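You operate a simulated robot arm through the tools that you are given. There is no shell and no other tool.

You are at the controls of a simulated robot arm. One attempt, no reset.

## Task
Set the controls near the top of the wooden bench. At the end: the switch of the grey dock is switched on; the dial of the blue meter is turned to volts; the light button of the blue meter is switched off; the blue knob of the black manifold is turned to open; whatever was shut is shut again. Leave all else as you found it, and nothing knocked over.

The check looks at the end state, three seconds after you hand in, the way a careful person would. Anything else that was tipped, shoved, dropped, spilled or broken makes it a failure.

## Robot
A 7-joint arm with a two-finger gripper, fixed in place. Base frame: the origin is at the foot of the arm, x ahead of it, y to its left, z up; the work surface is at about z = 0. Readings come in mm, degrees, newtons and seconds.
With the tool pointing down near the work surface it reaches from about 260 to 600 mm from the base axis. Its first joint turns from -143.0 to 143.0 degrees. Payload 1.08 kg.
The TCP is the grasp point between the finger pads, 16 mm short of the fingertips. In the tool frame z runs along the fingers and y along their closing line. The gripper opens to 88 mm; its body begins 58 mm behind the TCP.
Orientation is told as [roll, pitch, yaw] about the base's x, y, z axes, in that order, counted from this pose: with the fingers straight down and closing along the base's y, the tool's x points along the base's -x, its y along +y and its z along -z.

## Interface
- The arm moves only by the tool play_rows. Its arguments are lists of equal length, an entry for each row: "rot": the turn, a rotation vector about the base's x, y, z in units of 90 degrees (1.0 is 90 degrees), a list of three; "slide": the shift along the base's x, y, z in units of 300 mm (1.0 is 300 mm), a list of three; "claw": the finger opening in m, from 0 to 0.088. In form: {"rot": [[wx, wy, wz], ...], "slide": [[x, y, z], ...], "claw": [claw, ...]}. A call has 1 to 20 rows; each row is the pose to reach, as a shift and turn from the pose commanded when the call began. A call with a number of a shift or a turn outside -1 to 1 is refused whole. Rows are played at 5 a second. More than 50 mm and 8.6 degrees between two rows, or a gripper value outside its range, and nothing of the call is played. Where a pose cannot be reached the arm comes as near as it can. A force on the tool above 40 N (or 10 N above the force at the start of the call, whichever is more), or a blocked arm, ends the call early, and 0.2 s more pass. The fingers move at their own pace (about 186.7 mm/s each) and stop on an object; they squeeze with about 20 N. The grip force told is the motor's: it shows also when the fingers shut on nothing. Time passes only in rows, and 0.2 s behind the last, so rows that repeat a pose let the fingers close. The reply holds the time, the measured pose of the TCP, the force on the tool along the base axes, the opening and the grip force, in the units named above and with some noise, with the torque about the TCP (base axes, N m) and any sound that the robot's microphone picked up.
- Cameras (640 x 400 px; columns grow to the right, rows downward): "scene" is fixed at [221.8, -500.1, 665.7]; the picture's right is [0.78, -0.62, 0.00], its down [-0.36, -0.45, -0.82] and it looks along [0.51, 0.64, -0.57] (base axes); focal length 345 px, centre (320, 200). "wrist" rides on the gripper at [82, -8, -92] in the tool frame; the picture's right is [0.10, 0.99, 0.00], its down [-0.70, 0.07, -0.71] and it looks along [-0.71, 0.07, 0.70] (tool axes); focal length 256 px, centre (320, 200). There is no depth. A picture from a camera that has moved, and an enlarged one, comes with that camera's place and axes in the base frame and with its lens.
- get_image(camera): a new picture of that camera. The clock stands still meanwhile.
- inspect(camera, box): a new picture of the part [left, top, right, bottom] of that camera's present view, enlarged. The clock stands still meanwhile.
- finish_job(): hands the job in; it is judged then, once.

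Places have to be worked out from the pictures, the camera data and where the tool is seen. Open the gripper and draw the arm clear of the work before you hand the job in, unless the task says otherwise.

The tools are called after "Request:" as a command line: name --argument value ..., lists and objects as JSON in quotes. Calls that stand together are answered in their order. play_rows: Moves the arm, as the interface text tells. Its arguments: {"type":"object","properties":{"rot":{"type":"array","items":{"type":"array","items":{"type":"number"}}},"slide":{"type":"array","items":{"type":"array","items":{"type":"number"}}},"claw":{"type":"array","items":{"type":"number"}}},"required":["rot","slide","claw"]} The other tools are called the same way: get_image (camera) takes a picture; inspect (camera, box) takes an enlarged picture of a part of a camera's view; finish_job () hands the job in.

At the start:

```text
time_s: 0.0
eef_pos: [408.4, -21.3, 403.7]
tcp_rot: [0.0, -0.1, 0.0]
force: [0.8, 0.1, -1.1]
moment: [-0.01, 0.02, -0.03]
opening: 88.2
grip_force: 0.0
```

scene: 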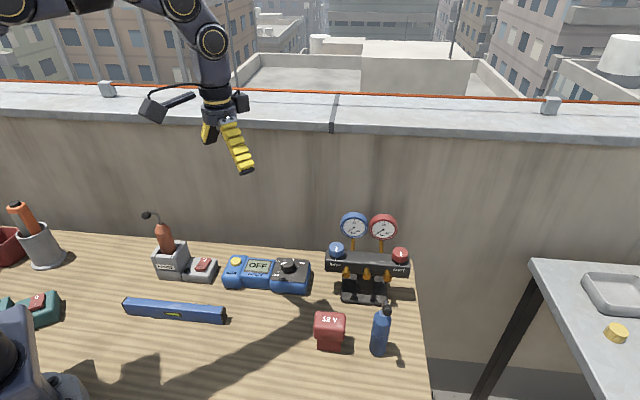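
wrist: 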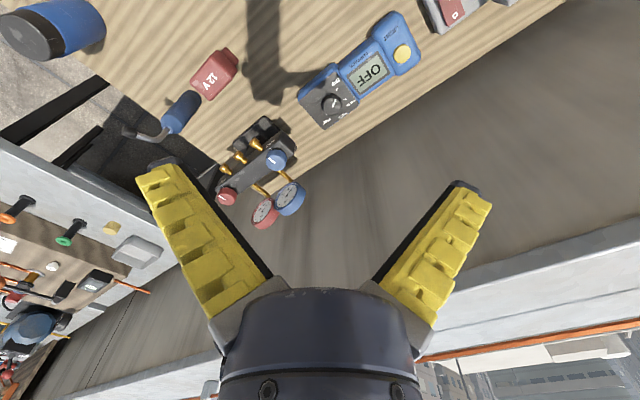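

The pictures show a grey dock (with red rocker), a blue meter and a black manifold on the bench. I enlarge each to read their present states.

Request:
inspect --camera "scene" --box '[130, 200, 230, 300]'

Request:
inspect --camera "scene" --box '[215, 240, 325, 310]'

Request:
inspect --camera "scene" --box '[315, 200, 425, 310]'

Request:
inspect --camera "wrist" --box '[280, 0, 520, 150]'

Request:
inspect --camera "wrist" --box '[130, 80, 330, 230]'

```text
4.00 times, centred on (180, 250) of scene
camera zoom: at [221.8, -500.1, 665.7], right [0.78, -0.62, 0.0], down [-0.36, -0.45, -0.82], along [0.51, 0.64, -0.57], focal length 1380 px, centre (880, 0)
```

zoom: 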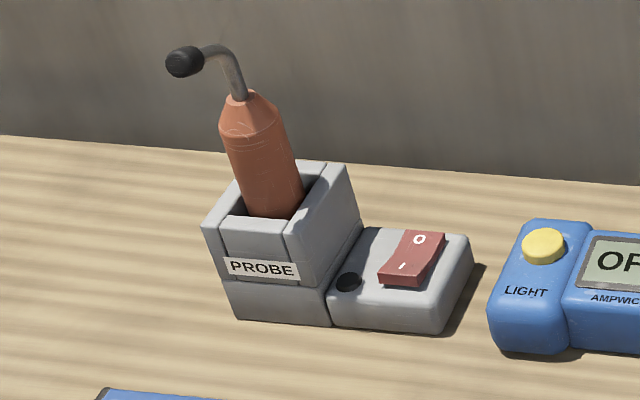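

```text
5.71 times, centred on (270, 275) of scene
camera zoom: at [221.8, -500.1, 665.7], right [0.78, -0.62, 0.0], down [-0.36, -0.45, -0.82], along [0.51, 0.64, -0.57], focal length 1972 px, centre (606, -229)
```

zoom: 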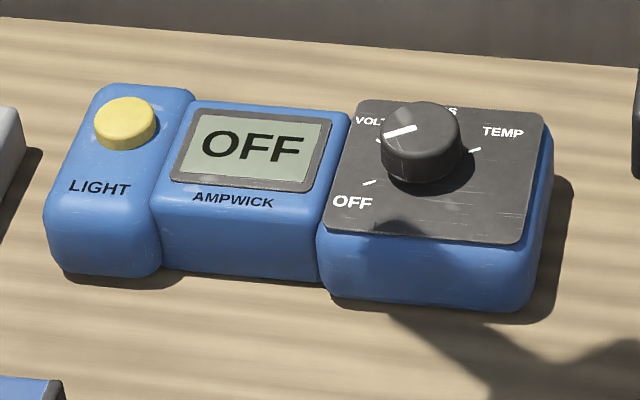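

```text
3.64 times, centred on (370, 255) of scene
camera zoom: at [221.8, -500.1, 665.7], right [0.78, -0.62, 0.0], down [-0.36, -0.45, -0.82], along [0.51, 0.64, -0.57], focal length 1255 px, centre (138, 0)
```

zoom: 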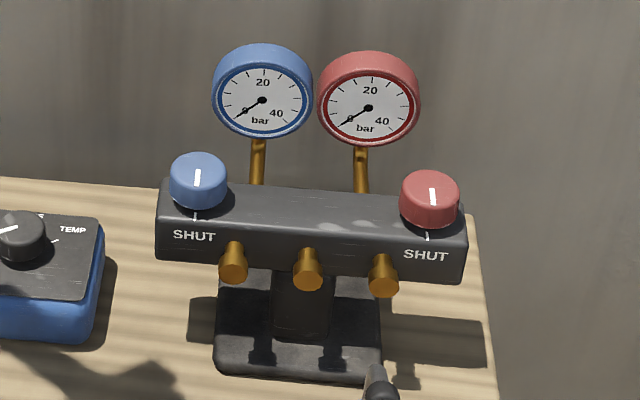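

```text
2.67 times, centred on (400, 75) of wrist
camera zoom: at [326.3, -29.8, 496.8], right [-0.1, 0.99, 0.0], down [0.7, 0.07, 0.71], along [0.71, 0.07, -0.7], focal length 683 px, centre (107, 533)
```

zoom: 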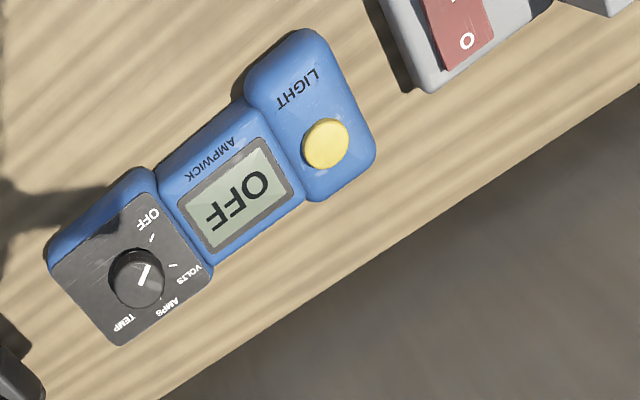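

```text
2.67 times, centred on (230, 155) of wrist
camera zoom: at [326.3, -29.8, 496.8], right [-0.1, 0.99, 0.0], down [0.7, 0.07, 0.71], along [0.71, 0.07, -0.7], focal length 683 px, centre (560, 320)
```

zoom: 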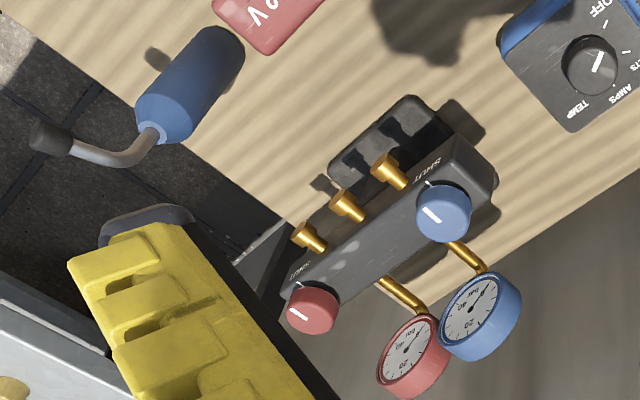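

The rocker's "O" and "I" ends, the meter at OFF and both manifold knobs at SHUT can be seen, but I need a closer look. I move the wrist camera nearer, staying well above the objects (rough estimates: meter dial (525,10,75), blue knob (598,-78,143)).

Request:
play_rows --rot '[[0, 0, 0], [0, 0, 0], [0, 0, 0], [0, 0, 0], [0, 0, 0], [0, 0, 0]]' --slide '[[0.05, 0.01, -0.09], [0.1, 0.03, -0.18], [0.15, 0.05, -0.27], [0.2, 0.06, -0.36], [0.25, 0.067, -0.43], [0.25, 0.067, -0.43]]' --claw '[0.088, 0.088, 0.088, 0.088, 0.088, 0.088]'

Request:
get_image --camera "wrist"

Request:
get_image --camera "scene"

```text
time_s: 1.4
eef_pos: [483.8, -2.7, 273.3]
tcp_rot: [-0.1, 0.0, 0.0]
force: [0.3, 0.0, -0.5]
moment: [-0.01, 0.02, 0.02]
opening: 88.1
grip_force: 0.0
```

```text
taken
camera wrist: at [401.9, -10.4, 366.7], right [-0.1, 0.99, 0.0], down [0.7, 0.07, 0.71], along [0.71, 0.07, -0.7], focal length 256 px, centre (320, 200)
```

wrist: 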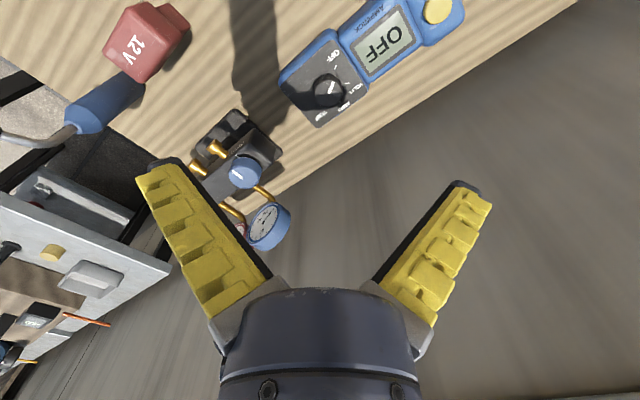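

```text
taken
```

scene: 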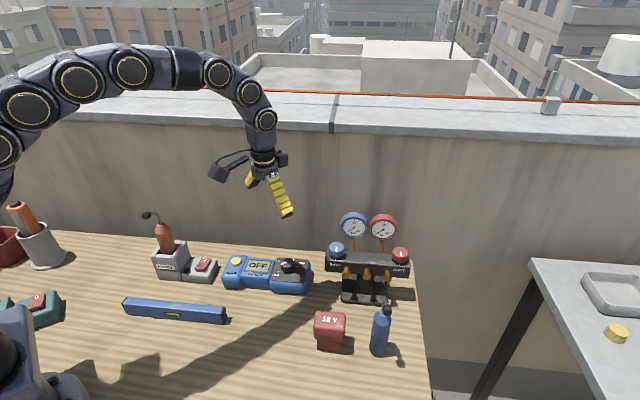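

The readings match the picture. I enlarge the wrist view of the meter and manifold.

Request:
inspect --camera "wrist" --box '[270, 0, 480, 131]'

Request:
inspect --camera "wrist" --box '[180, 100, 310, 255]'

```text
3.05 times, centred on (375, 66) of wrist
camera zoom: at [401.9, -10.4, 366.7], right [-0.1, 0.99, 0.0], down [0.7, 0.07, 0.71], along [0.71, 0.07, -0.7], focal length 780 px, centre (152, 610)
```

zoom: 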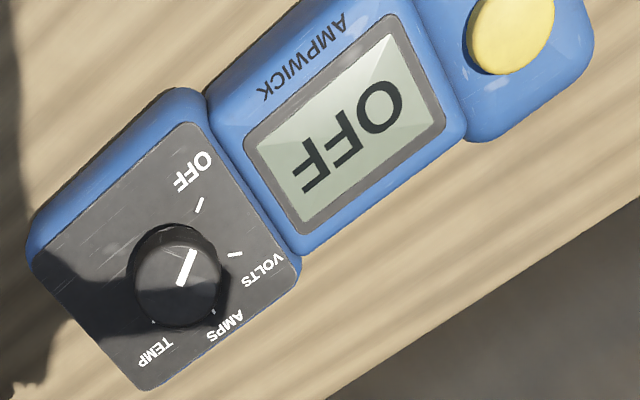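

```text
2.58 times, centred on (245, 178) of wrist
camera zoom: at [401.9, -10.4, 366.7], right [-0.1, 0.99, 0.0], down [0.7, 0.07, 0.71], along [0.71, 0.07, -0.7], focal length 661 px, centre (514, 258)
```

zoom: 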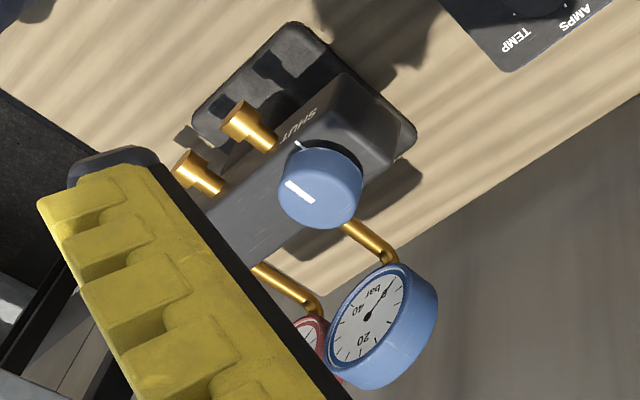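

The dial's line points at OFF; VOLTS lies clockwise from it (seen from above). I tilt the tool about +y so the wrist camera looks straight down at the meter for measuring.

Request:
play_rows --rot '[[0, 0.08, 0], [0, 0.16, 0], [0, 0.24, 0], [0, 0.32, 0], [0, 0.4, 0], [0, 0.44, 0], [0, 0.44, 0]]' --slide '[[0, 0.02, 0], [0, 0.05, 0], [0.03, 0.08, 0], [0.06, 0.11, 0], [0.09, 0.14, 0], [0.1, 0.14, 0], [0.1, 0.14, 0]]' --claw '[0.088, 0.088, 0.088, 0.088, 0.088, 0.088, 0.088]'

Request:
get_image --camera "wrist"

```text
time_s: 3.0
eef_pos: [398.7, 11.6, 209.4]
tcp_rot: [0.0, 39.6, 0.0]
force: [-0.5, -0.2, 0.4]
moment: [0.03, 0.01, -0.02]
opening: 87.9
grip_force: 0.0
out of reach, approached as far as the arm can: row 3, 4, 5, 6, 7
```

```text
taken
camera wrist: at [395.1, 3.5, 332.5], right [-0.08, 0.99, 0.07], down [0.99, 0.07, 0.1], along [0.09, 0.07, -0.99], focal length 256 px, centre (320, 200)
```

wrist: 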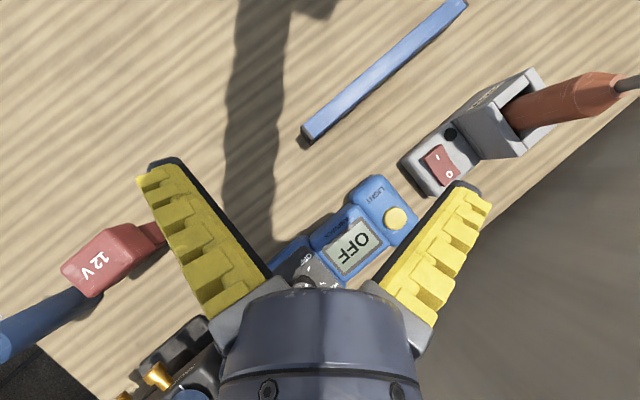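

The arm was reach-limited with that tilt, but this view from above shows the dock and light button. I enlarge it.

Request:
inspect --camera "wrist" --box '[390, 60, 550, 200]'

Request:
inspect --camera "wrist" --box '[260, 160, 440, 300]'

```text
2.86 times, centred on (470, 130) of wrist
camera zoom: at [395.1, 3.5, 332.5], right [-0.08, 0.99, 0.07], down [0.99, 0.07, 0.1], along [0.09, 0.07, -0.99], focal length 731 px, centre (-109, 400)
```

zoom: 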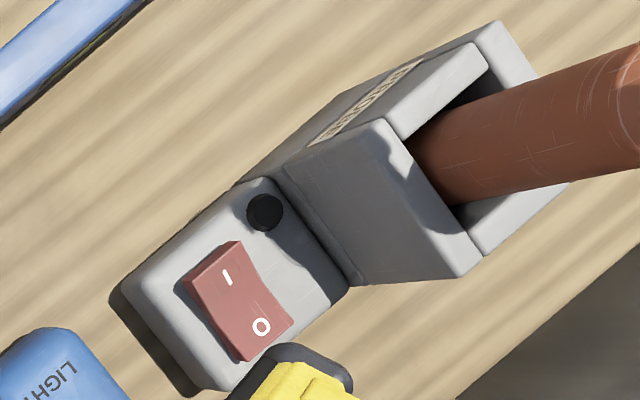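

```text
2.86 times, centred on (350, 230) of wrist
camera zoom: at [395.1, 3.5, 332.5], right [-0.08, 0.99, 0.07], down [0.99, 0.07, 0.1], along [0.09, 0.07, -0.99], focal length 731 px, centre (234, 114)
```

zoom: 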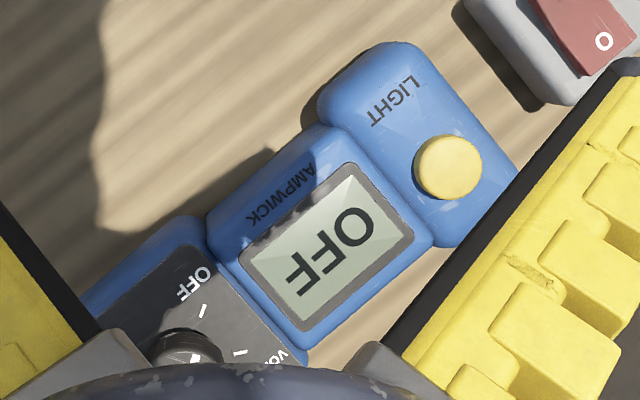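

The rocker's "I" end stands proud with the lamp dark, so the dock is off and the "I" end must be pressed. I straighten the tool back to vertical, and move on to a better viewing place.

Request:
play_rows --rot '[[0, -0.08, 0], [0, -0.16, 0], [0, -0.24, 0], [0, -0.32, 0], [0, -0.4, 0], [0, -0.44, 0], [0, -0.44, 0]]' --slide '[[0, 0, 0.01], [0, 0, 0.02], [0, 0, 0.03], [0, 0, 0.03], [0, 0, 0.03], [0, 0, 0.03], [0, 0, 0.03]]' --claw '[0.088, 0.088, 0.088, 0.088, 0.06, 0.03, 0.0]'

Request:
get_image --camera "wrist"

Request:
get_image --camera "scene"

```text
time_s: 4.6
eef_pos: [394.9, 6.5, 222.6]
tcp_rot: [0.0, -0.1, 0.1]
force: [0.6, 0.2, 0.9]
moment: [-0.04, -0.02, 0.0]
opening: 0.1
grip_force: 20.0
```

```text
taken
camera wrist: at [312.8, -1.3, 316.1], right [-0.1, 0.99, 0.0], down [0.7, 0.07, 0.71], along [0.71, 0.07, -0.7], focal length 256 px, centre (320, 200)
```

wrist: 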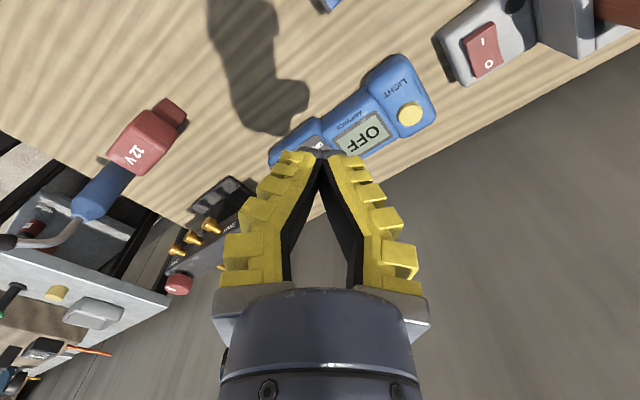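

```text
taken
```

scene: 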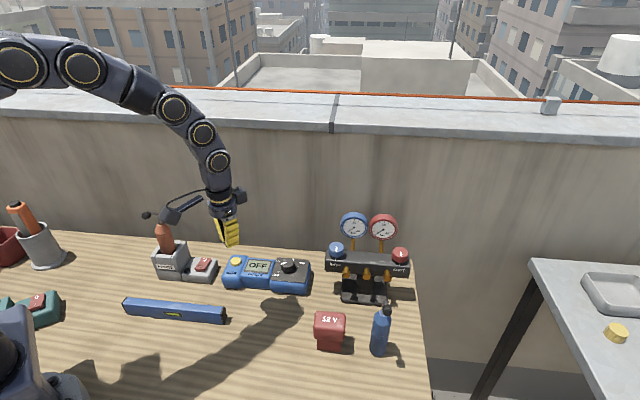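

The pose references behave as clamped poses. With the gripper closed, I zoom in on the fingertip in the scene view to calibrate the camera.

Request:
inspect --camera "scene" --box '[190, 180, 290, 260]'

Request:
inspect --camera "wrist" --box '[240, 100, 400, 260]'

Request:
inspect --camera "wrist" --box '[340, 0, 560, 150]'

```text
5.00 times, centred on (240, 220) of scene
camera zoom: at [221.8, -500.1, 665.7], right [0.78, -0.62, 0.0], down [-0.36, -0.45, -0.82], along [0.51, 0.64, -0.57], focal length 1726 px, centre (720, 100)
```

zoom: 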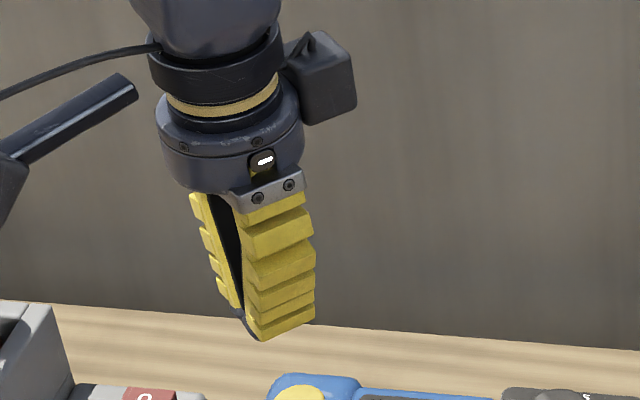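

```text
2.50 times, centred on (320, 180) of wrist
camera zoom: at [312.8, -1.3, 316.1], right [-0.1, 0.99, 0.0], down [0.7, 0.07, 0.71], along [0.71, 0.07, -0.7], focal length 640 px, centre (320, 250)
```

zoom: 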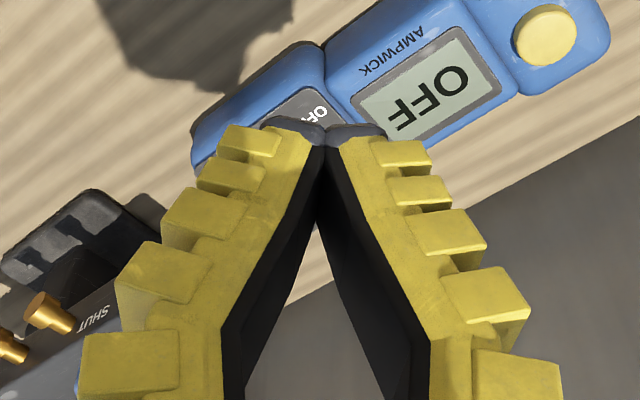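

```text
2.67 times, centred on (450, 75) of wrist
camera zoom: at [312.8, -1.3, 316.1], right [-0.1, 0.99, 0.0], down [0.7, 0.07, 0.71], along [0.71, 0.07, -0.7], focal length 683 px, centre (-27, 533)
```

zoom: 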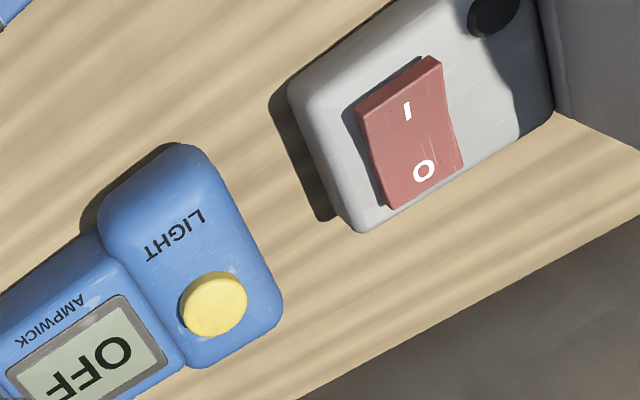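

The dock rocker's I mark triangulates to about (363,155,45) and the rocker runs along (0.7,0.7). I yaw the tool +45° to line up with the devices and move above the "I" end.

Request:
play_rows --rot '[[0, 0, 0.09], [0, 0, 0.18], [0, 0, 0.27], [0, 0, 0.36], [0, 0, 0.45], [0, 0, 0.5], [0, 0, 0.5]]' --slide '[[-0.02, 0.07, 0], [-0.04, 0.15, 0], [-0.06, 0.23, 0], [-0.09, 0.31, 0], [-0.12, 0.39, -0.04], [-0.14, 0.447, -0.1], [-0.14, 0.447, -0.16]]' --claw '[0, 0, 0, 0, 0, 0, 0]'

Request:
get_image --camera "wrist"

Request:
inspect --camera "scene" --box '[130, 180, 250, 300]'

```text
time_s: 6.2
eef_pos: [352.5, 141.6, 176.8]
tcp_rot: [0.0, 0.0, 45.0]
force: [0.5, -0.1, -0.3]
moment: [-0.01, 0.02, -0.02]
opening: 0.0
grip_force: 20.3
```

```text
taken
camera wrist: at [300.5, 76.6, 269.7], right [-0.78, 0.63, 0.0], down [0.44, 0.55, 0.71], along [0.45, 0.55, -0.7], focal length 256 px, centre (320, 200)
```

wrist: 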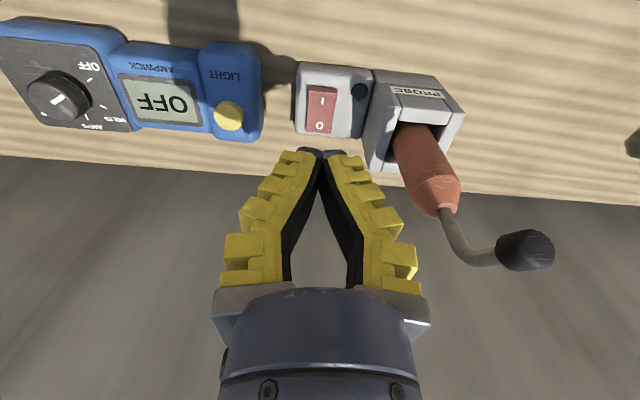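

```text
3.33 times, centred on (190, 240) of scene
camera zoom: at [221.8, -500.1, 665.7], right [0.78, -0.62, 0.0], down [-0.36, -0.45, -0.82], along [0.51, 0.64, -0.57], focal length 1150 px, centre (753, 67)
```

zoom: 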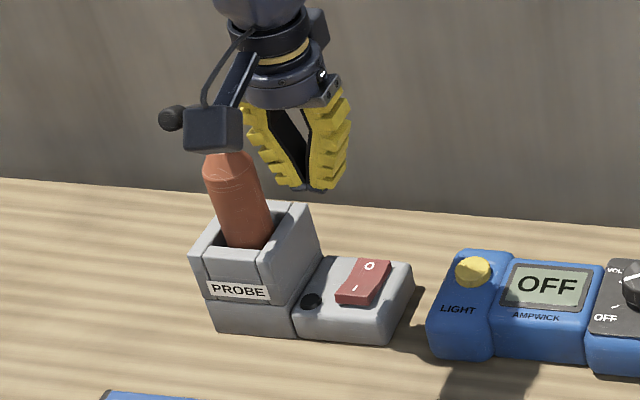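

The view is now squared up with the devices. I zoom in on the rocker, light button and dial to measure them from this pose.

Request:
inspect --camera "wrist" --box '[270, 40, 390, 160]'

Request:
inspect --camera "wrist" --box '[0, 10, 140, 150]'

Request:
inspect --camera "wrist" --box '[180, 30, 280, 150]'

```text
3.33 times, centred on (330, 100) of wrist
camera zoom: at [300.5, 76.6, 269.7], right [-0.78, 0.63, 0.0], down [0.44, 0.55, 0.71], along [0.45, 0.55, -0.7], focal length 853 px, centre (287, 533)
```

zoom: 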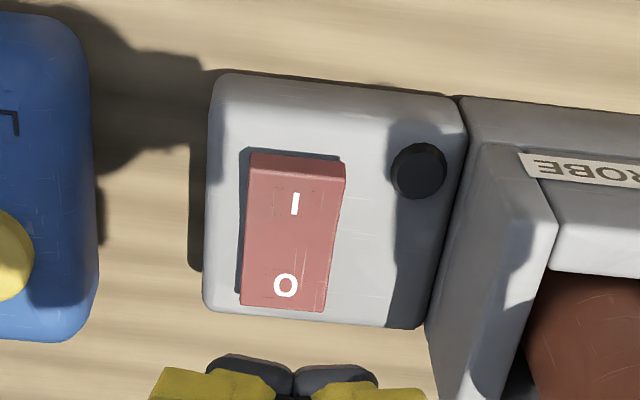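

```text
2.86 times, centred on (70, 80) of wrist
camera zoom: at [300.5, 76.6, 269.7], right [-0.78, 0.63, 0.0], down [0.44, 0.55, 0.71], along [0.45, 0.55, -0.7], focal length 731 px, centre (1034, 543)
```

zoom: 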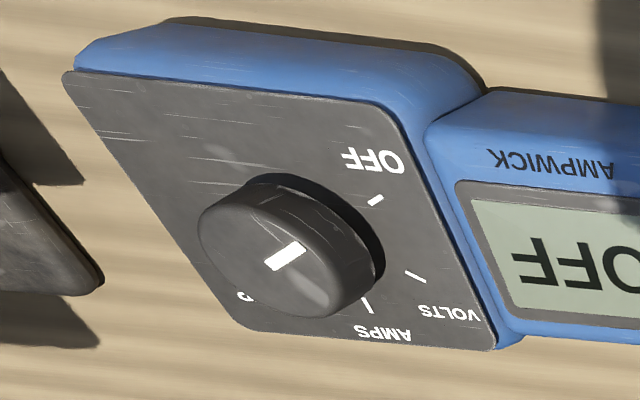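

```text
3.33 times, centred on (230, 90) of wrist
camera zoom: at [300.5, 76.6, 269.7], right [-0.78, 0.63, 0.0], down [0.44, 0.55, 0.71], along [0.45, 0.55, -0.7], focal length 853 px, centre (620, 567)
```

zoom: 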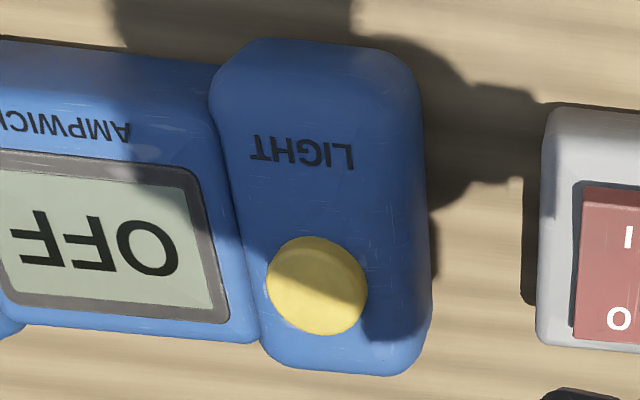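

From three views the rocker's I mark is at about (363,157,42), its raised front edge at about (356,149,43). I lower the closed fingertips over that edge, in small steps near contact.

Request:
play_rows --rot '[[0, 0, 0], [0, 0, 0], [0, 0, 0], [0, 0, 0], [0, 0, 0], [0, 0, 0]]' --slide '[[0.01, 0.023, 0], [0.01, 0.023, -0.1], [0.01, 0.023, -0.2], [0.01, 0.023, -0.3], [0.01, 0.023, -0.35], [0.01, 0.023, -0.365]]' --claw '[0, 0, 0, 0, 0, 0]'

Request:
inspect --camera "scene" --box '[140, 220, 240, 300]'

Request:
get_image --camera "wrist"

```text
time_s: 7.6
eef_pos: [355.7, 147.5, 66.3]
tcp_rot: [0.0, 0.0, 45.1]
force: [0.7, 0.7, -0.3]
moment: [-0.01, -0.01, 0.02]
opening: 0.0
grip_force: 20.3
```

```text
5.00 times, centred on (190, 260) of scene
camera zoom: at [221.8, -500.1, 665.7], right [0.78, -0.62, 0.0], down [-0.36, -0.45, -0.82], along [0.51, 0.64, -0.57], focal length 1726 px, centre (970, -100)
```

zoom: 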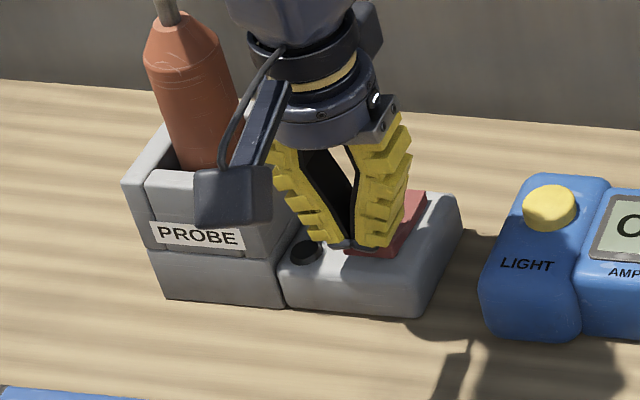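

```text
taken
camera wrist: at [303.0, 84.1, 160.0], right [-0.78, 0.63, 0.0], down [0.44, 0.55, 0.71], along [0.45, 0.55, -0.7], focal length 256 px, centre (320, 200)
```

wrist: 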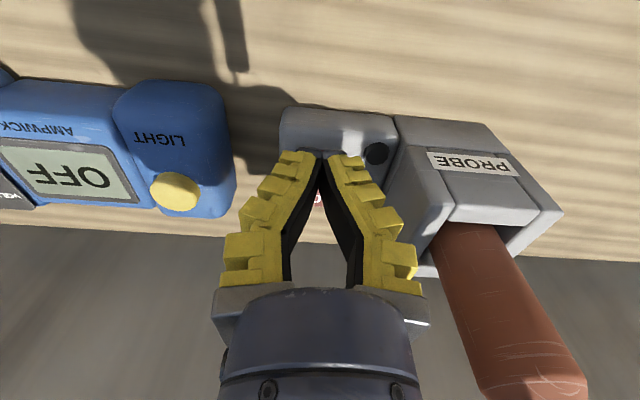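

In the wrist view the tips are over the rocker's centre line at its front end. I press down in 2–3 mm steps and watch the force and sound.

Request:
play_rows --rot '[[0, 0, 0], [0, 0, 0], [0, 0, 0], [0, 0, 0]]' --slide '[[0, 0, -0.008], [0, 0, -0.016], [0, 0, -0.023], [0, 0, -0.03]]' --claw '[0, 0, 0, 0]'

```text
time_s: 8.6
eef_pos: [356.5, 148.1, 58.0]
tcp_rot: [0.0, -0.2, 44.9]
force: [0.8, 0.2, 1.3]
moment: [-0.02, -0.02, 0.03]
opening: 5.8
grip_force: 19.8
```

The opening went to 5.8 mm although commanded shut, so the tips touched something. I look before continuing.

Request:
inspect --camera "scene" --box '[140, 220, 240, 300]'

Request:
inspect --camera "wrist" --box '[250, 90, 410, 220]'

```text
5.00 times, centred on (190, 260) of scene
camera zoom: at [221.8, -500.1, 665.7], right [0.78, -0.62, 0.0], down [-0.36, -0.45, -0.82], along [0.51, 0.64, -0.57], focal length 1726 px, centre (970, -100)
```

zoom: 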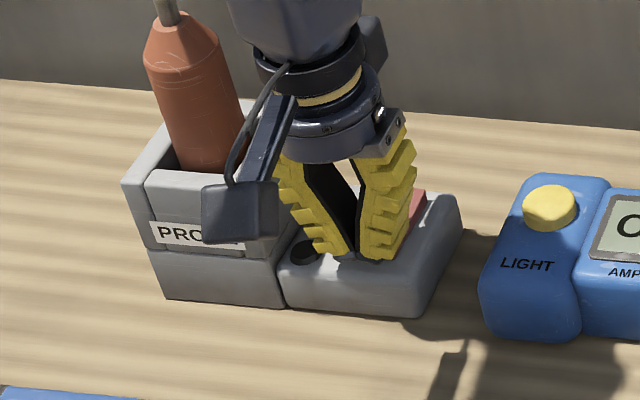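

```text
3.08 times, centred on (330, 155) of wrist
camera zoom: at [303.6, 84.3, 150.9], right [-0.78, 0.63, 0.0], down [0.44, 0.55, 0.71], along [0.45, 0.55, -0.7], focal length 788 px, centre (289, 338)
```

zoom: 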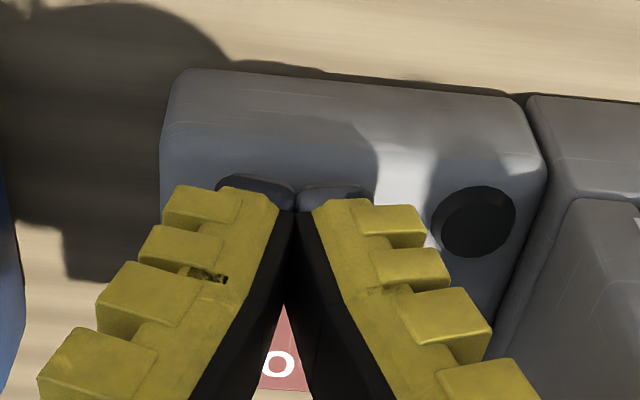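

The tips are just on the rocker's raised end with little force. I press a few millimetres further.

Request:
play_rows --rot '[[0, 0, 0], [0, 0, 0], [0, 0, 0], [0, 0, 0]]' --slide '[[0, 0, -0.006], [0, 0, -0.012], [0, 0, -0.017], [0, 0, -0.02]]' --claw '[0, 0, 0, 0]'

Request:
inspect --camera "scene" --box '[140, 220, 240, 300]'

Request:
inspect --camera "wrist" --box '[250, 90, 410, 220]'

```text
time_s: 9.6
eef_pos: [356.3, 149.1, 52.8]
tcp_rot: [-0.1, -0.1, 45.0]
force: [-6.4, -2.5, 27.2]
moment: [0.05, -0.03, 0.05]
opening: 5.9
grip_force: 19.9
```

```text
5.00 times, centred on (190, 260) of scene
camera zoom: at [221.8, -500.1, 665.7], right [0.78, -0.62, 0.0], down [-0.36, -0.45, -0.82], along [0.51, 0.64, -0.57], focal length 1726 px, centre (970, -100)
```

zoom: 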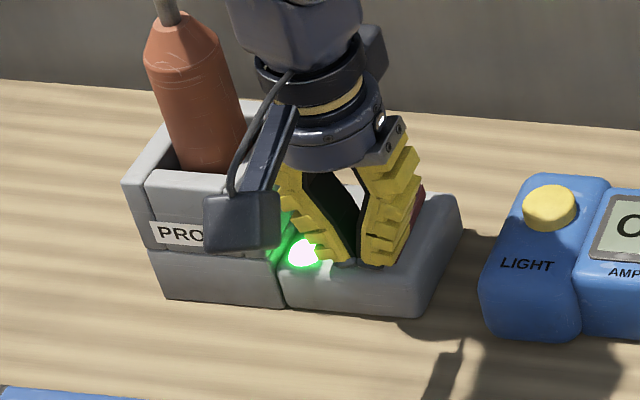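

```text
3.08 times, centred on (330, 155) of wrist
camera zoom: at [303.1, 84.7, 145.4], right [-0.78, 0.63, 0.0], down [0.44, 0.55, 0.71], along [0.45, 0.55, -0.7], focal length 788 px, centre (289, 338)
```

zoom: 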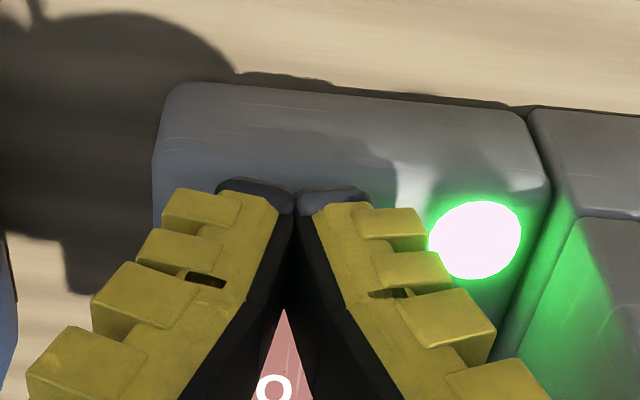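

The dock's lamp lit green: the switch is on. I lift straight up and check that it stays on.

Request:
play_rows --rot '[[0, 0, 0], [0, 0, 0], [0, 0, 0], [0, 0, 0], [0, 0, 0]]' --slide '[[0, 0, 0.02], [0, 0, 0.1], [0, 0, 0.22], [0, 0, 0.34], [0, 0, 0.4]]' --claw '[0, 0, 0, 0, 0]'

Request:
get_image --camera "wrist"

Request:
inspect --camera "scene" --box '[140, 220, 240, 300]'

```text
time_s: 10.8
eef_pos: [356.4, 149.2, 170.0]
tcp_rot: [-0.1, 0.0, 45.0]
force: [-0.4, -1.2, 0.2]
moment: [0.02, -0.01, 0.03]
opening: 0.0
grip_force: 19.8
```

```text
taken
camera wrist: at [303.4, 85.3, 264.2], right [-0.78, 0.63, 0.0], down [0.45, 0.55, 0.71], along [0.45, 0.55, -0.71], focal length 256 px, centre (320, 200)
```

wrist: 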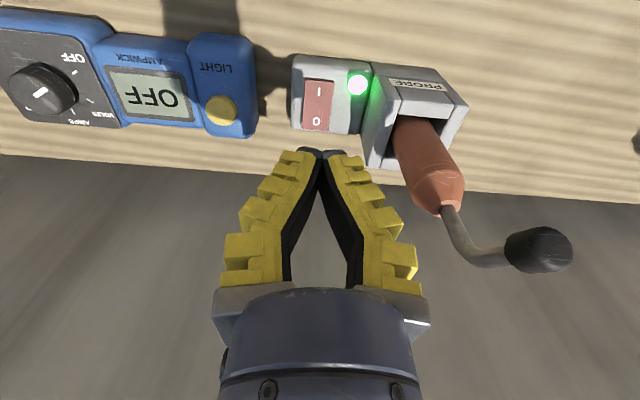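

```text
5.00 times, centred on (190, 260) of scene
camera zoom: at [221.8, -500.1, 665.7], right [0.78, -0.62, 0.0], down [-0.36, -0.45, -0.82], along [0.51, 0.64, -0.57], focal length 1726 px, centre (970, -100)
```

zoom: 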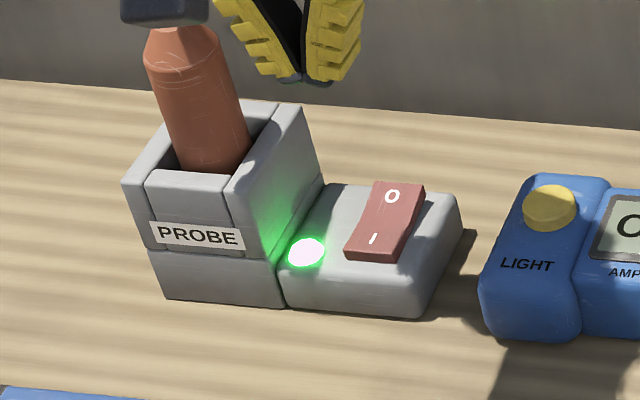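

The dock is on and undisturbed. Next I open the gripper part way and move above the meter's dial for a closer look.

Request:
play_rows --rot '[[0, 0, 0], [0, 0, 0], [0, 0, 0], [0, 0, 0], [0, 0, 0], [0, 0, 0], [0, 0, 0]]' --slide '[[0.04, -0.04, 0.07], [0.14, -0.12, 0.12], [0.25, -0.21, 0.12], [0.36, -0.3, 0.12], [0.46, -0.39, 0.12], [0.545, -0.457, 0.1], [0.545, -0.457, 0.1]]' --claw '[0.06, 0.06, 0.06, 0.06, 0.06, 0.06, 0.06]'

Request:
get_image --camera "wrist"

Request:
get_image --camera "scene"

```text
time_s: 12.4
eef_pos: [520.6, 11.8, 203.3]
tcp_rot: [-0.1, 0.1, 45.0]
force: [-0.3, 0.6, 0.0]
moment: [0.03, 0.0, -0.05]
opening: 63.8
grip_force: 3.3
```

```text
taken
camera wrist: at [467.7, -51.3, 296.0], right [-0.78, 0.63, 0.0], down [0.44, 0.55, 0.71], along [0.45, 0.55, -0.7], focal length 256 px, centre (320, 200)
```

wrist: 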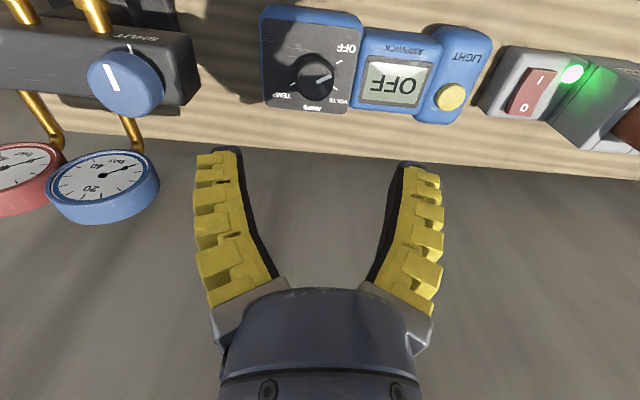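

```text
taken
```

scene: 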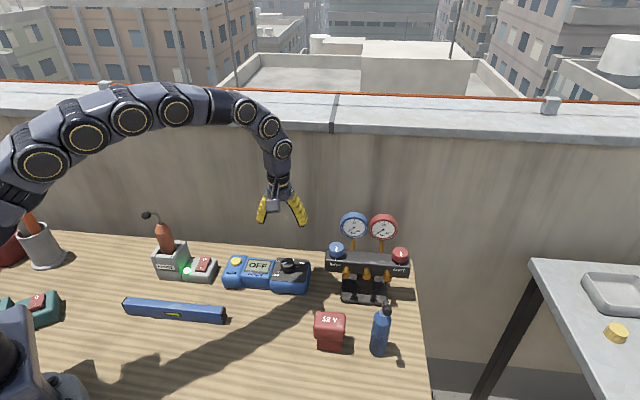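

The view is good. I zoom in on the dial, the light button and the blue manifold knob from here.

Request:
inspect --camera "wrist" --box '[255, 5, 375, 115]'

Request:
inspect --camera "wrist" --box '[40, 10, 210, 150]'

Request:
inspect --camera "wrist" --box '[350, 20, 500, 130]'

```text
3.64 times, centred on (315, 60) of wrist
camera zoom: at [467.7, -51.3, 296.0], right [-0.78, 0.63, 0.0], down [0.44, 0.55, 0.71], along [0.45, 0.55, -0.7], focal length 931 px, centre (338, 709)
```

zoom: 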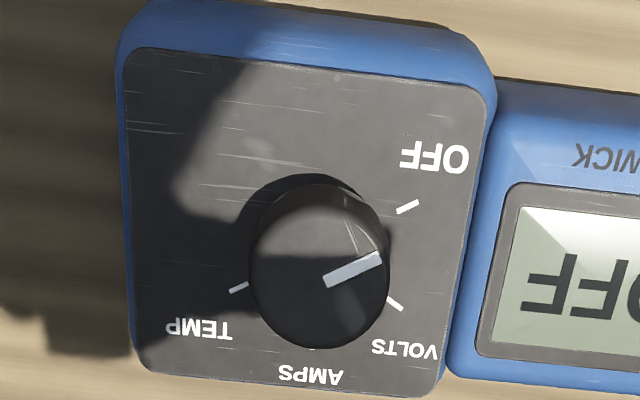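

```text
2.86 times, centred on (125, 80) of wrist
camera zoom: at [467.7, -51.3, 296.0], right [-0.78, 0.63, 0.0], down [0.44, 0.55, 0.71], along [0.45, 0.55, -0.7], focal length 731 px, centre (877, 543)
```

zoom: 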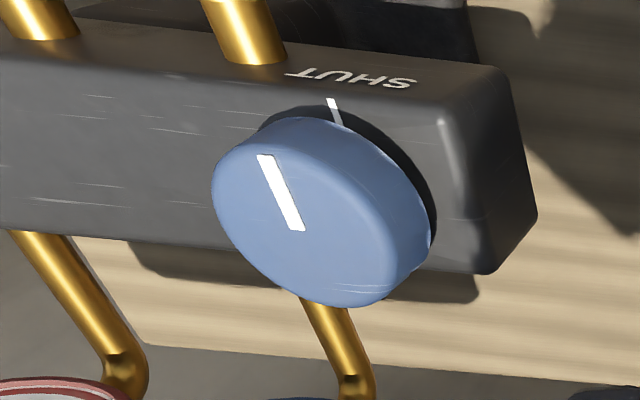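

```text
3.64 times, centred on (425, 75) of wrist
camera zoom: at [467.7, -51.3, 296.0], right [-0.78, 0.63, 0.0], down [0.44, 0.55, 0.71], along [0.45, 0.55, -0.7], focal length 931 px, centre (-62, 654)
```

zoom: 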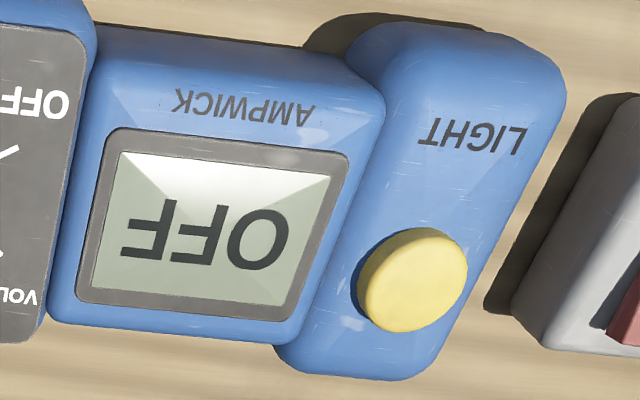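

Using two views I place the dial's axis at about (525.2,11.7), plate at z≈47, knob top z≈65, diameter ≈32 mm; the marks are 60° apart, so VOLTS needs about -60° yaw. I set the opening to about 50 mm and come down to just above the knob to check the alignment.

Request:
play_rows --rot '[[0, 0, 0], [0, 0, 0], [0, 0, 0], [0, 0, 0], [0, 0, 0]]' --slide '[[0.0153, 0, -0.05], [0.0153, 0, -0.15], [0.0153, 0, -0.25], [0.0153, 0, -0.35], [0.0153, 0, -0.37]]' --claw '[0.05, 0.05, 0.05, 0.05, 0.05]'

Request:
get_image --camera "wrist"

Request:
inspect --camera "scene" --box '[215, 200, 335, 310]'

```text
time_s: 13.6
eef_pos: [524.4, 12.4, 89.9]
tcp_rot: [-0.1, 0.0, 44.9]
force: [-0.6, 0.6, -0.7]
moment: [-0.05, -0.03, 0.01]
opening: 54.2
grip_force: 3.5
```

```text
taken
camera wrist: at [471.4, -52.6, 183.4], right [-0.78, 0.63, 0.0], down [0.44, 0.55, 0.71], along [0.45, 0.55, -0.7], focal length 256 px, centre (320, 200)
```

wrist: 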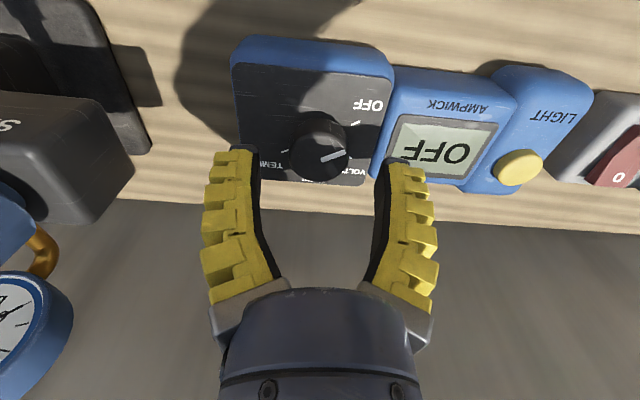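

```text
3.64 times, centred on (275, 255) of scene
camera zoom: at [221.8, -500.1, 665.7], right [0.78, -0.62, 0.0], down [-0.36, -0.45, -0.82], along [0.51, 0.64, -0.57], focal length 1255 px, centre (484, 0)
```

zoom: 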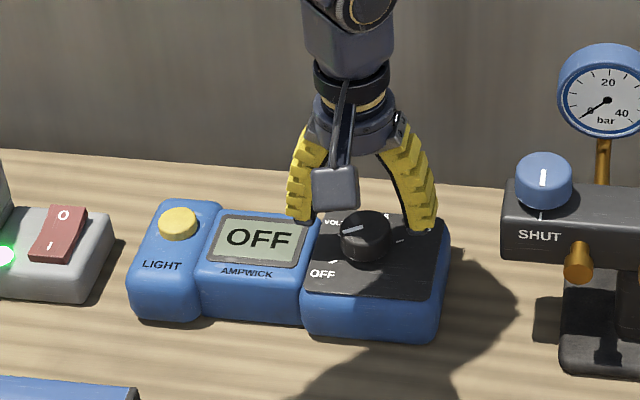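

The knob sits centred between the fingers. I narrow the opening slightly and descend around the knob to TCP z≈66.

Request:
play_rows --rot '[[0, 0, 0], [0, 0, 0], [0, 0, 0], [0, 0, 0], [0, 0, 0]]' --slide '[[0, 0, 0], [0, 0, -0.03], [0, 0, -0.05], [0, 0, -0.068], [0, 0, -0.078]]' --claw '[0.042, 0.042, 0.042, 0.042, 0.042]'

Request:
get_image --camera "wrist"

Request:
inspect --camera "scene" --box '[215, 200, 335, 310]'

```text
time_s: 14.8
eef_pos: [523.6, 11.5, 67.3]
tcp_rot: [0.0, 0.0, 45.0]
force: [-0.7, -0.4, 0.3]
moment: [-0.01, 0.03, -0.03]
opening: 46.7
grip_force: 3.6
```

```text
taken
camera wrist: at [470.4, -53.0, 159.4], right [-0.78, 0.63, 0.0], down [0.45, 0.55, 0.71], along [0.45, 0.55, -0.7], focal length 256 px, centre (320, 200)
```

wrist: 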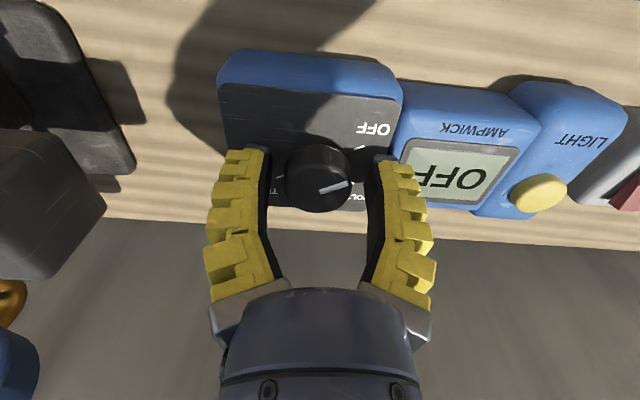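

```text
3.64 times, centred on (275, 255) of scene
camera zoom: at [221.8, -500.1, 665.7], right [0.78, -0.62, 0.0], down [-0.36, -0.45, -0.82], along [0.51, 0.64, -0.57], focal length 1255 px, centre (484, 0)
```

zoom: 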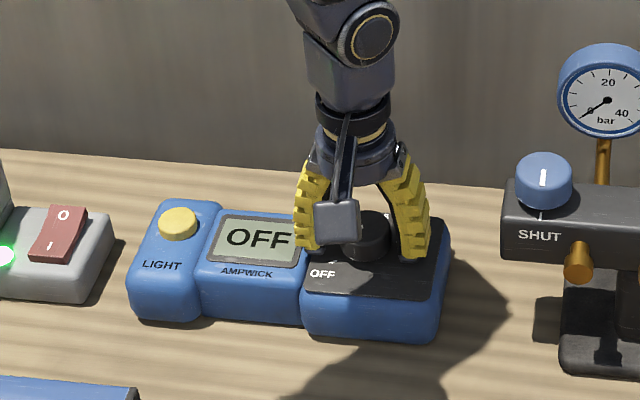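

The fingers straddle the knob evenly and clear of the plate. I close on the knob.

Request:
play_rows --rot '[[0, 0, 0], [0, 0, 0], [0, 0, 0]]' --slide '[[0.003, 0, 0], [0.003, 0, 0], [0.003, 0, 0]]' --claw '[0.028, 0.02, 0.02]'

Request:
get_image --camera "wrist"

```text
time_s: 15.6
eef_pos: [523.7, 10.7, 65.8]
tcp_rot: [-0.1, 0.0, 44.9]
force: [-5.8, 1.7, 12.5]
moment: [0.08, 0.07, 0.01]
opening: 25.1
grip_force: 19.9
```

```text
taken
camera wrist: at [471.4, -53.2, 159.9], right [-0.78, 0.63, 0.0], down [0.44, 0.55, 0.71], along [0.45, 0.55, -0.7], focal length 256 px, centre (320, 200)
```

wrist: 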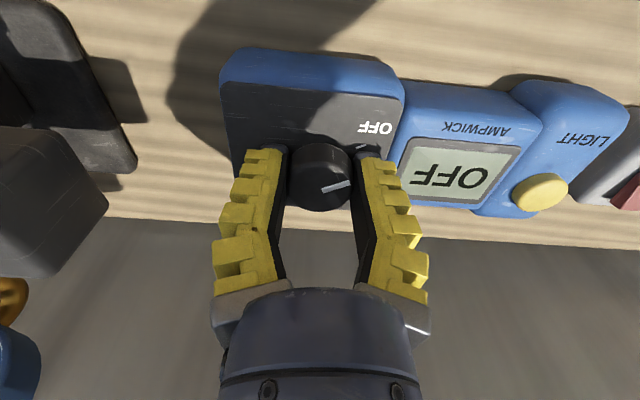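

The knob is gripped (25 mm), with 12 N upward as the tips touch the plate. I ease up 2 mm and turn the knob -60° in yaw.

Request:
play_rows --rot '[[0, 0, 0], [0, 0, -0.08], [0, 0, -0.16], [0, 0, -0.24], [0, 0, -0.32], [0, 0, -0.4], [0, 0, -0.48], [0, 0, -0.56], [0, 0, -0.62], [0, 0, -0.667], [0, 0, -0.667]]' --slide '[[0, 0, 0.006], [0, 0, 0.006], [0, 0, 0.006], [0, 0, 0.006], [0, 0, 0.006], [0, 0, 0.006], [0, 0, 0.006], [0, 0, 0.006], [0, 0, 0.006], [0, 0, 0.006], [0, 0, 0.006]]' --claw '[0.02, 0.02, 0.02, 0.02, 0.02, 0.02, 0.02, 0.02, 0.02, 0.02, 0.02]'

Request:
get_image --camera "wrist"

Request:
inspect --camera "scene" --box '[215, 200, 335, 310]'

```text
time_s: 18.0
eef_pos: [525.3, 9.4, 68.3]
tcp_rot: [0.1, 0.0, -15.1]
force: [-0.3, -0.2, -0.2]
moment: [-0.07, -0.09, 0.03]
opening: 23.6
grip_force: 19.8
```

```text
taken
camera wrist: at [443.1, 24.0, 162.1], right [0.16, 0.99, 0.0], down [0.7, -0.11, 0.71], along [0.7, -0.11, -0.71], focal length 256 px, centre (320, 200)
```

wrist: 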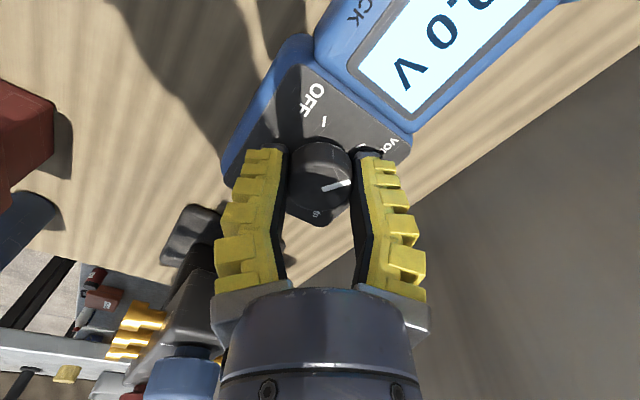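

```text
3.64 times, centred on (275, 255) of scene
camera zoom: at [221.8, -500.1, 665.7], right [0.78, -0.62, 0.0], down [-0.36, -0.45, -0.82], along [0.51, 0.64, -0.57], focal length 1255 px, centre (484, 0)
```

zoom: 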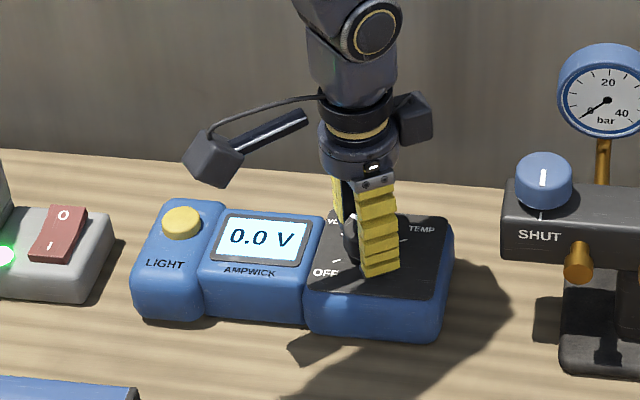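

The display now reads 0.0 V and is backlit, so the dial is at volts and the light is on and must be switched off. I release the knob gently and lift to check the pointer.

Request:
play_rows --rot '[[0, 0, 0], [0, 0, 0], [0, 0, 0], [0, 0, 0], [0, 0, 0], [0, 0, 0], [0, 0, 0]]' --slide '[[0, 0, 0], [0, 0, 0], [0, 0, 0], [0, 0, 0.03], [0, 0, 0.12], [0, 0, 0.25], [0, 0, 0.3]]' --claw '[0.03, 0.042, 0.042, 0.042, 0.042, 0.042, 0.042]'

Request:
get_image --camera "wrist"

Request:
inspect --camera "scene" --box '[215, 200, 335, 310]'

```text
time_s: 19.6
eef_pos: [523.0, 11.0, 159.8]
tcp_rot: [0.0, 0.2, -15.1]
force: [-0.8, 0.0, -0.3]
moment: [-0.02, -0.02, -0.01]
opening: 46.5
grip_force: 3.1
```

```text
taken
camera wrist: at [441.1, 23.7, 252.5], right [0.16, 0.99, 0.0], down [0.7, -0.11, 0.71], along [0.7, -0.11, -0.71], focal length 256 px, centre (320, 200)
```

wrist: 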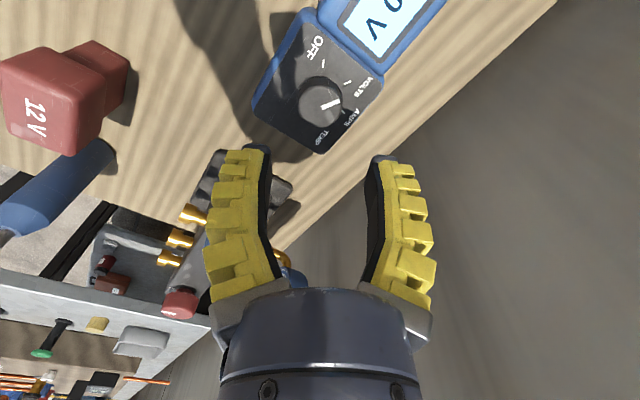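

```text
3.64 times, centred on (275, 255) of scene
camera zoom: at [221.8, -500.1, 665.7], right [0.78, -0.62, 0.0], down [-0.36, -0.45, -0.82], along [0.51, 0.64, -0.57], focal length 1255 px, centre (484, 0)
```

zoom: 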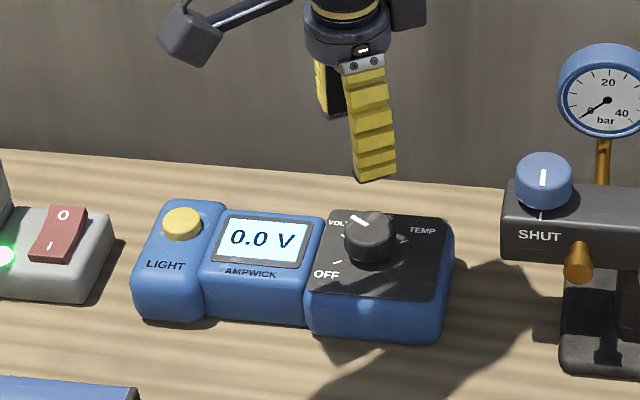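

I zoom in on the dial to see the pointer relative to the VOLTS mark.

Request:
inspect --camera "wrist" --box '[240, 20, 400, 160]'

Request:
inspect --camera "scene" --box '[215, 240, 325, 310]'

```text
2.86 times, centred on (320, 90) of wrist
camera zoom: at [441.1, 23.7, 252.5], right [0.16, 0.99, 0.0], down [0.7, -0.11, 0.71], along [0.7, -0.11, -0.71], focal length 731 px, centre (320, 514)
```

zoom: 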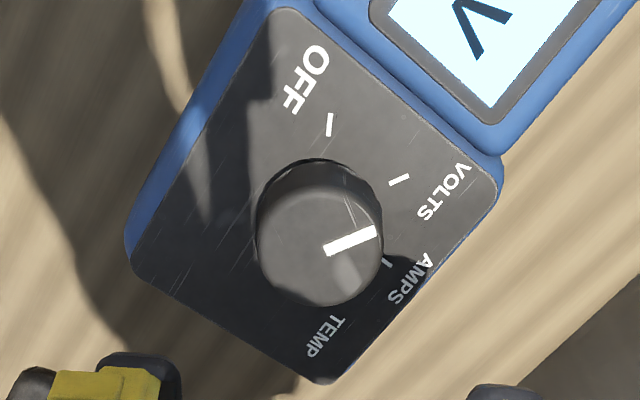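

```text
5.71 times, centred on (270, 275) of scene
camera zoom: at [221.8, -500.1, 665.7], right [0.78, -0.62, 0.0], down [-0.36, -0.45, -0.82], along [0.51, 0.64, -0.57], focal length 1972 px, centre (606, -229)
```

zoom: 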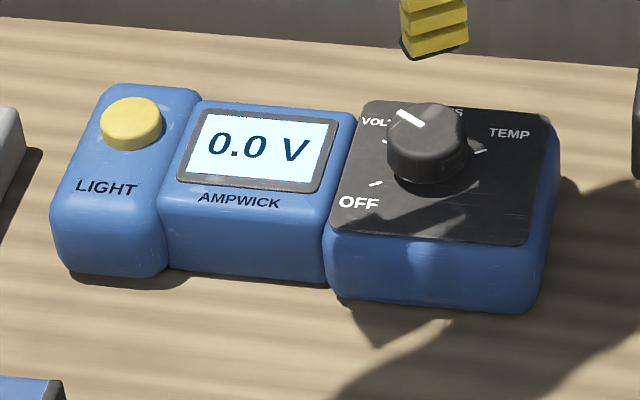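

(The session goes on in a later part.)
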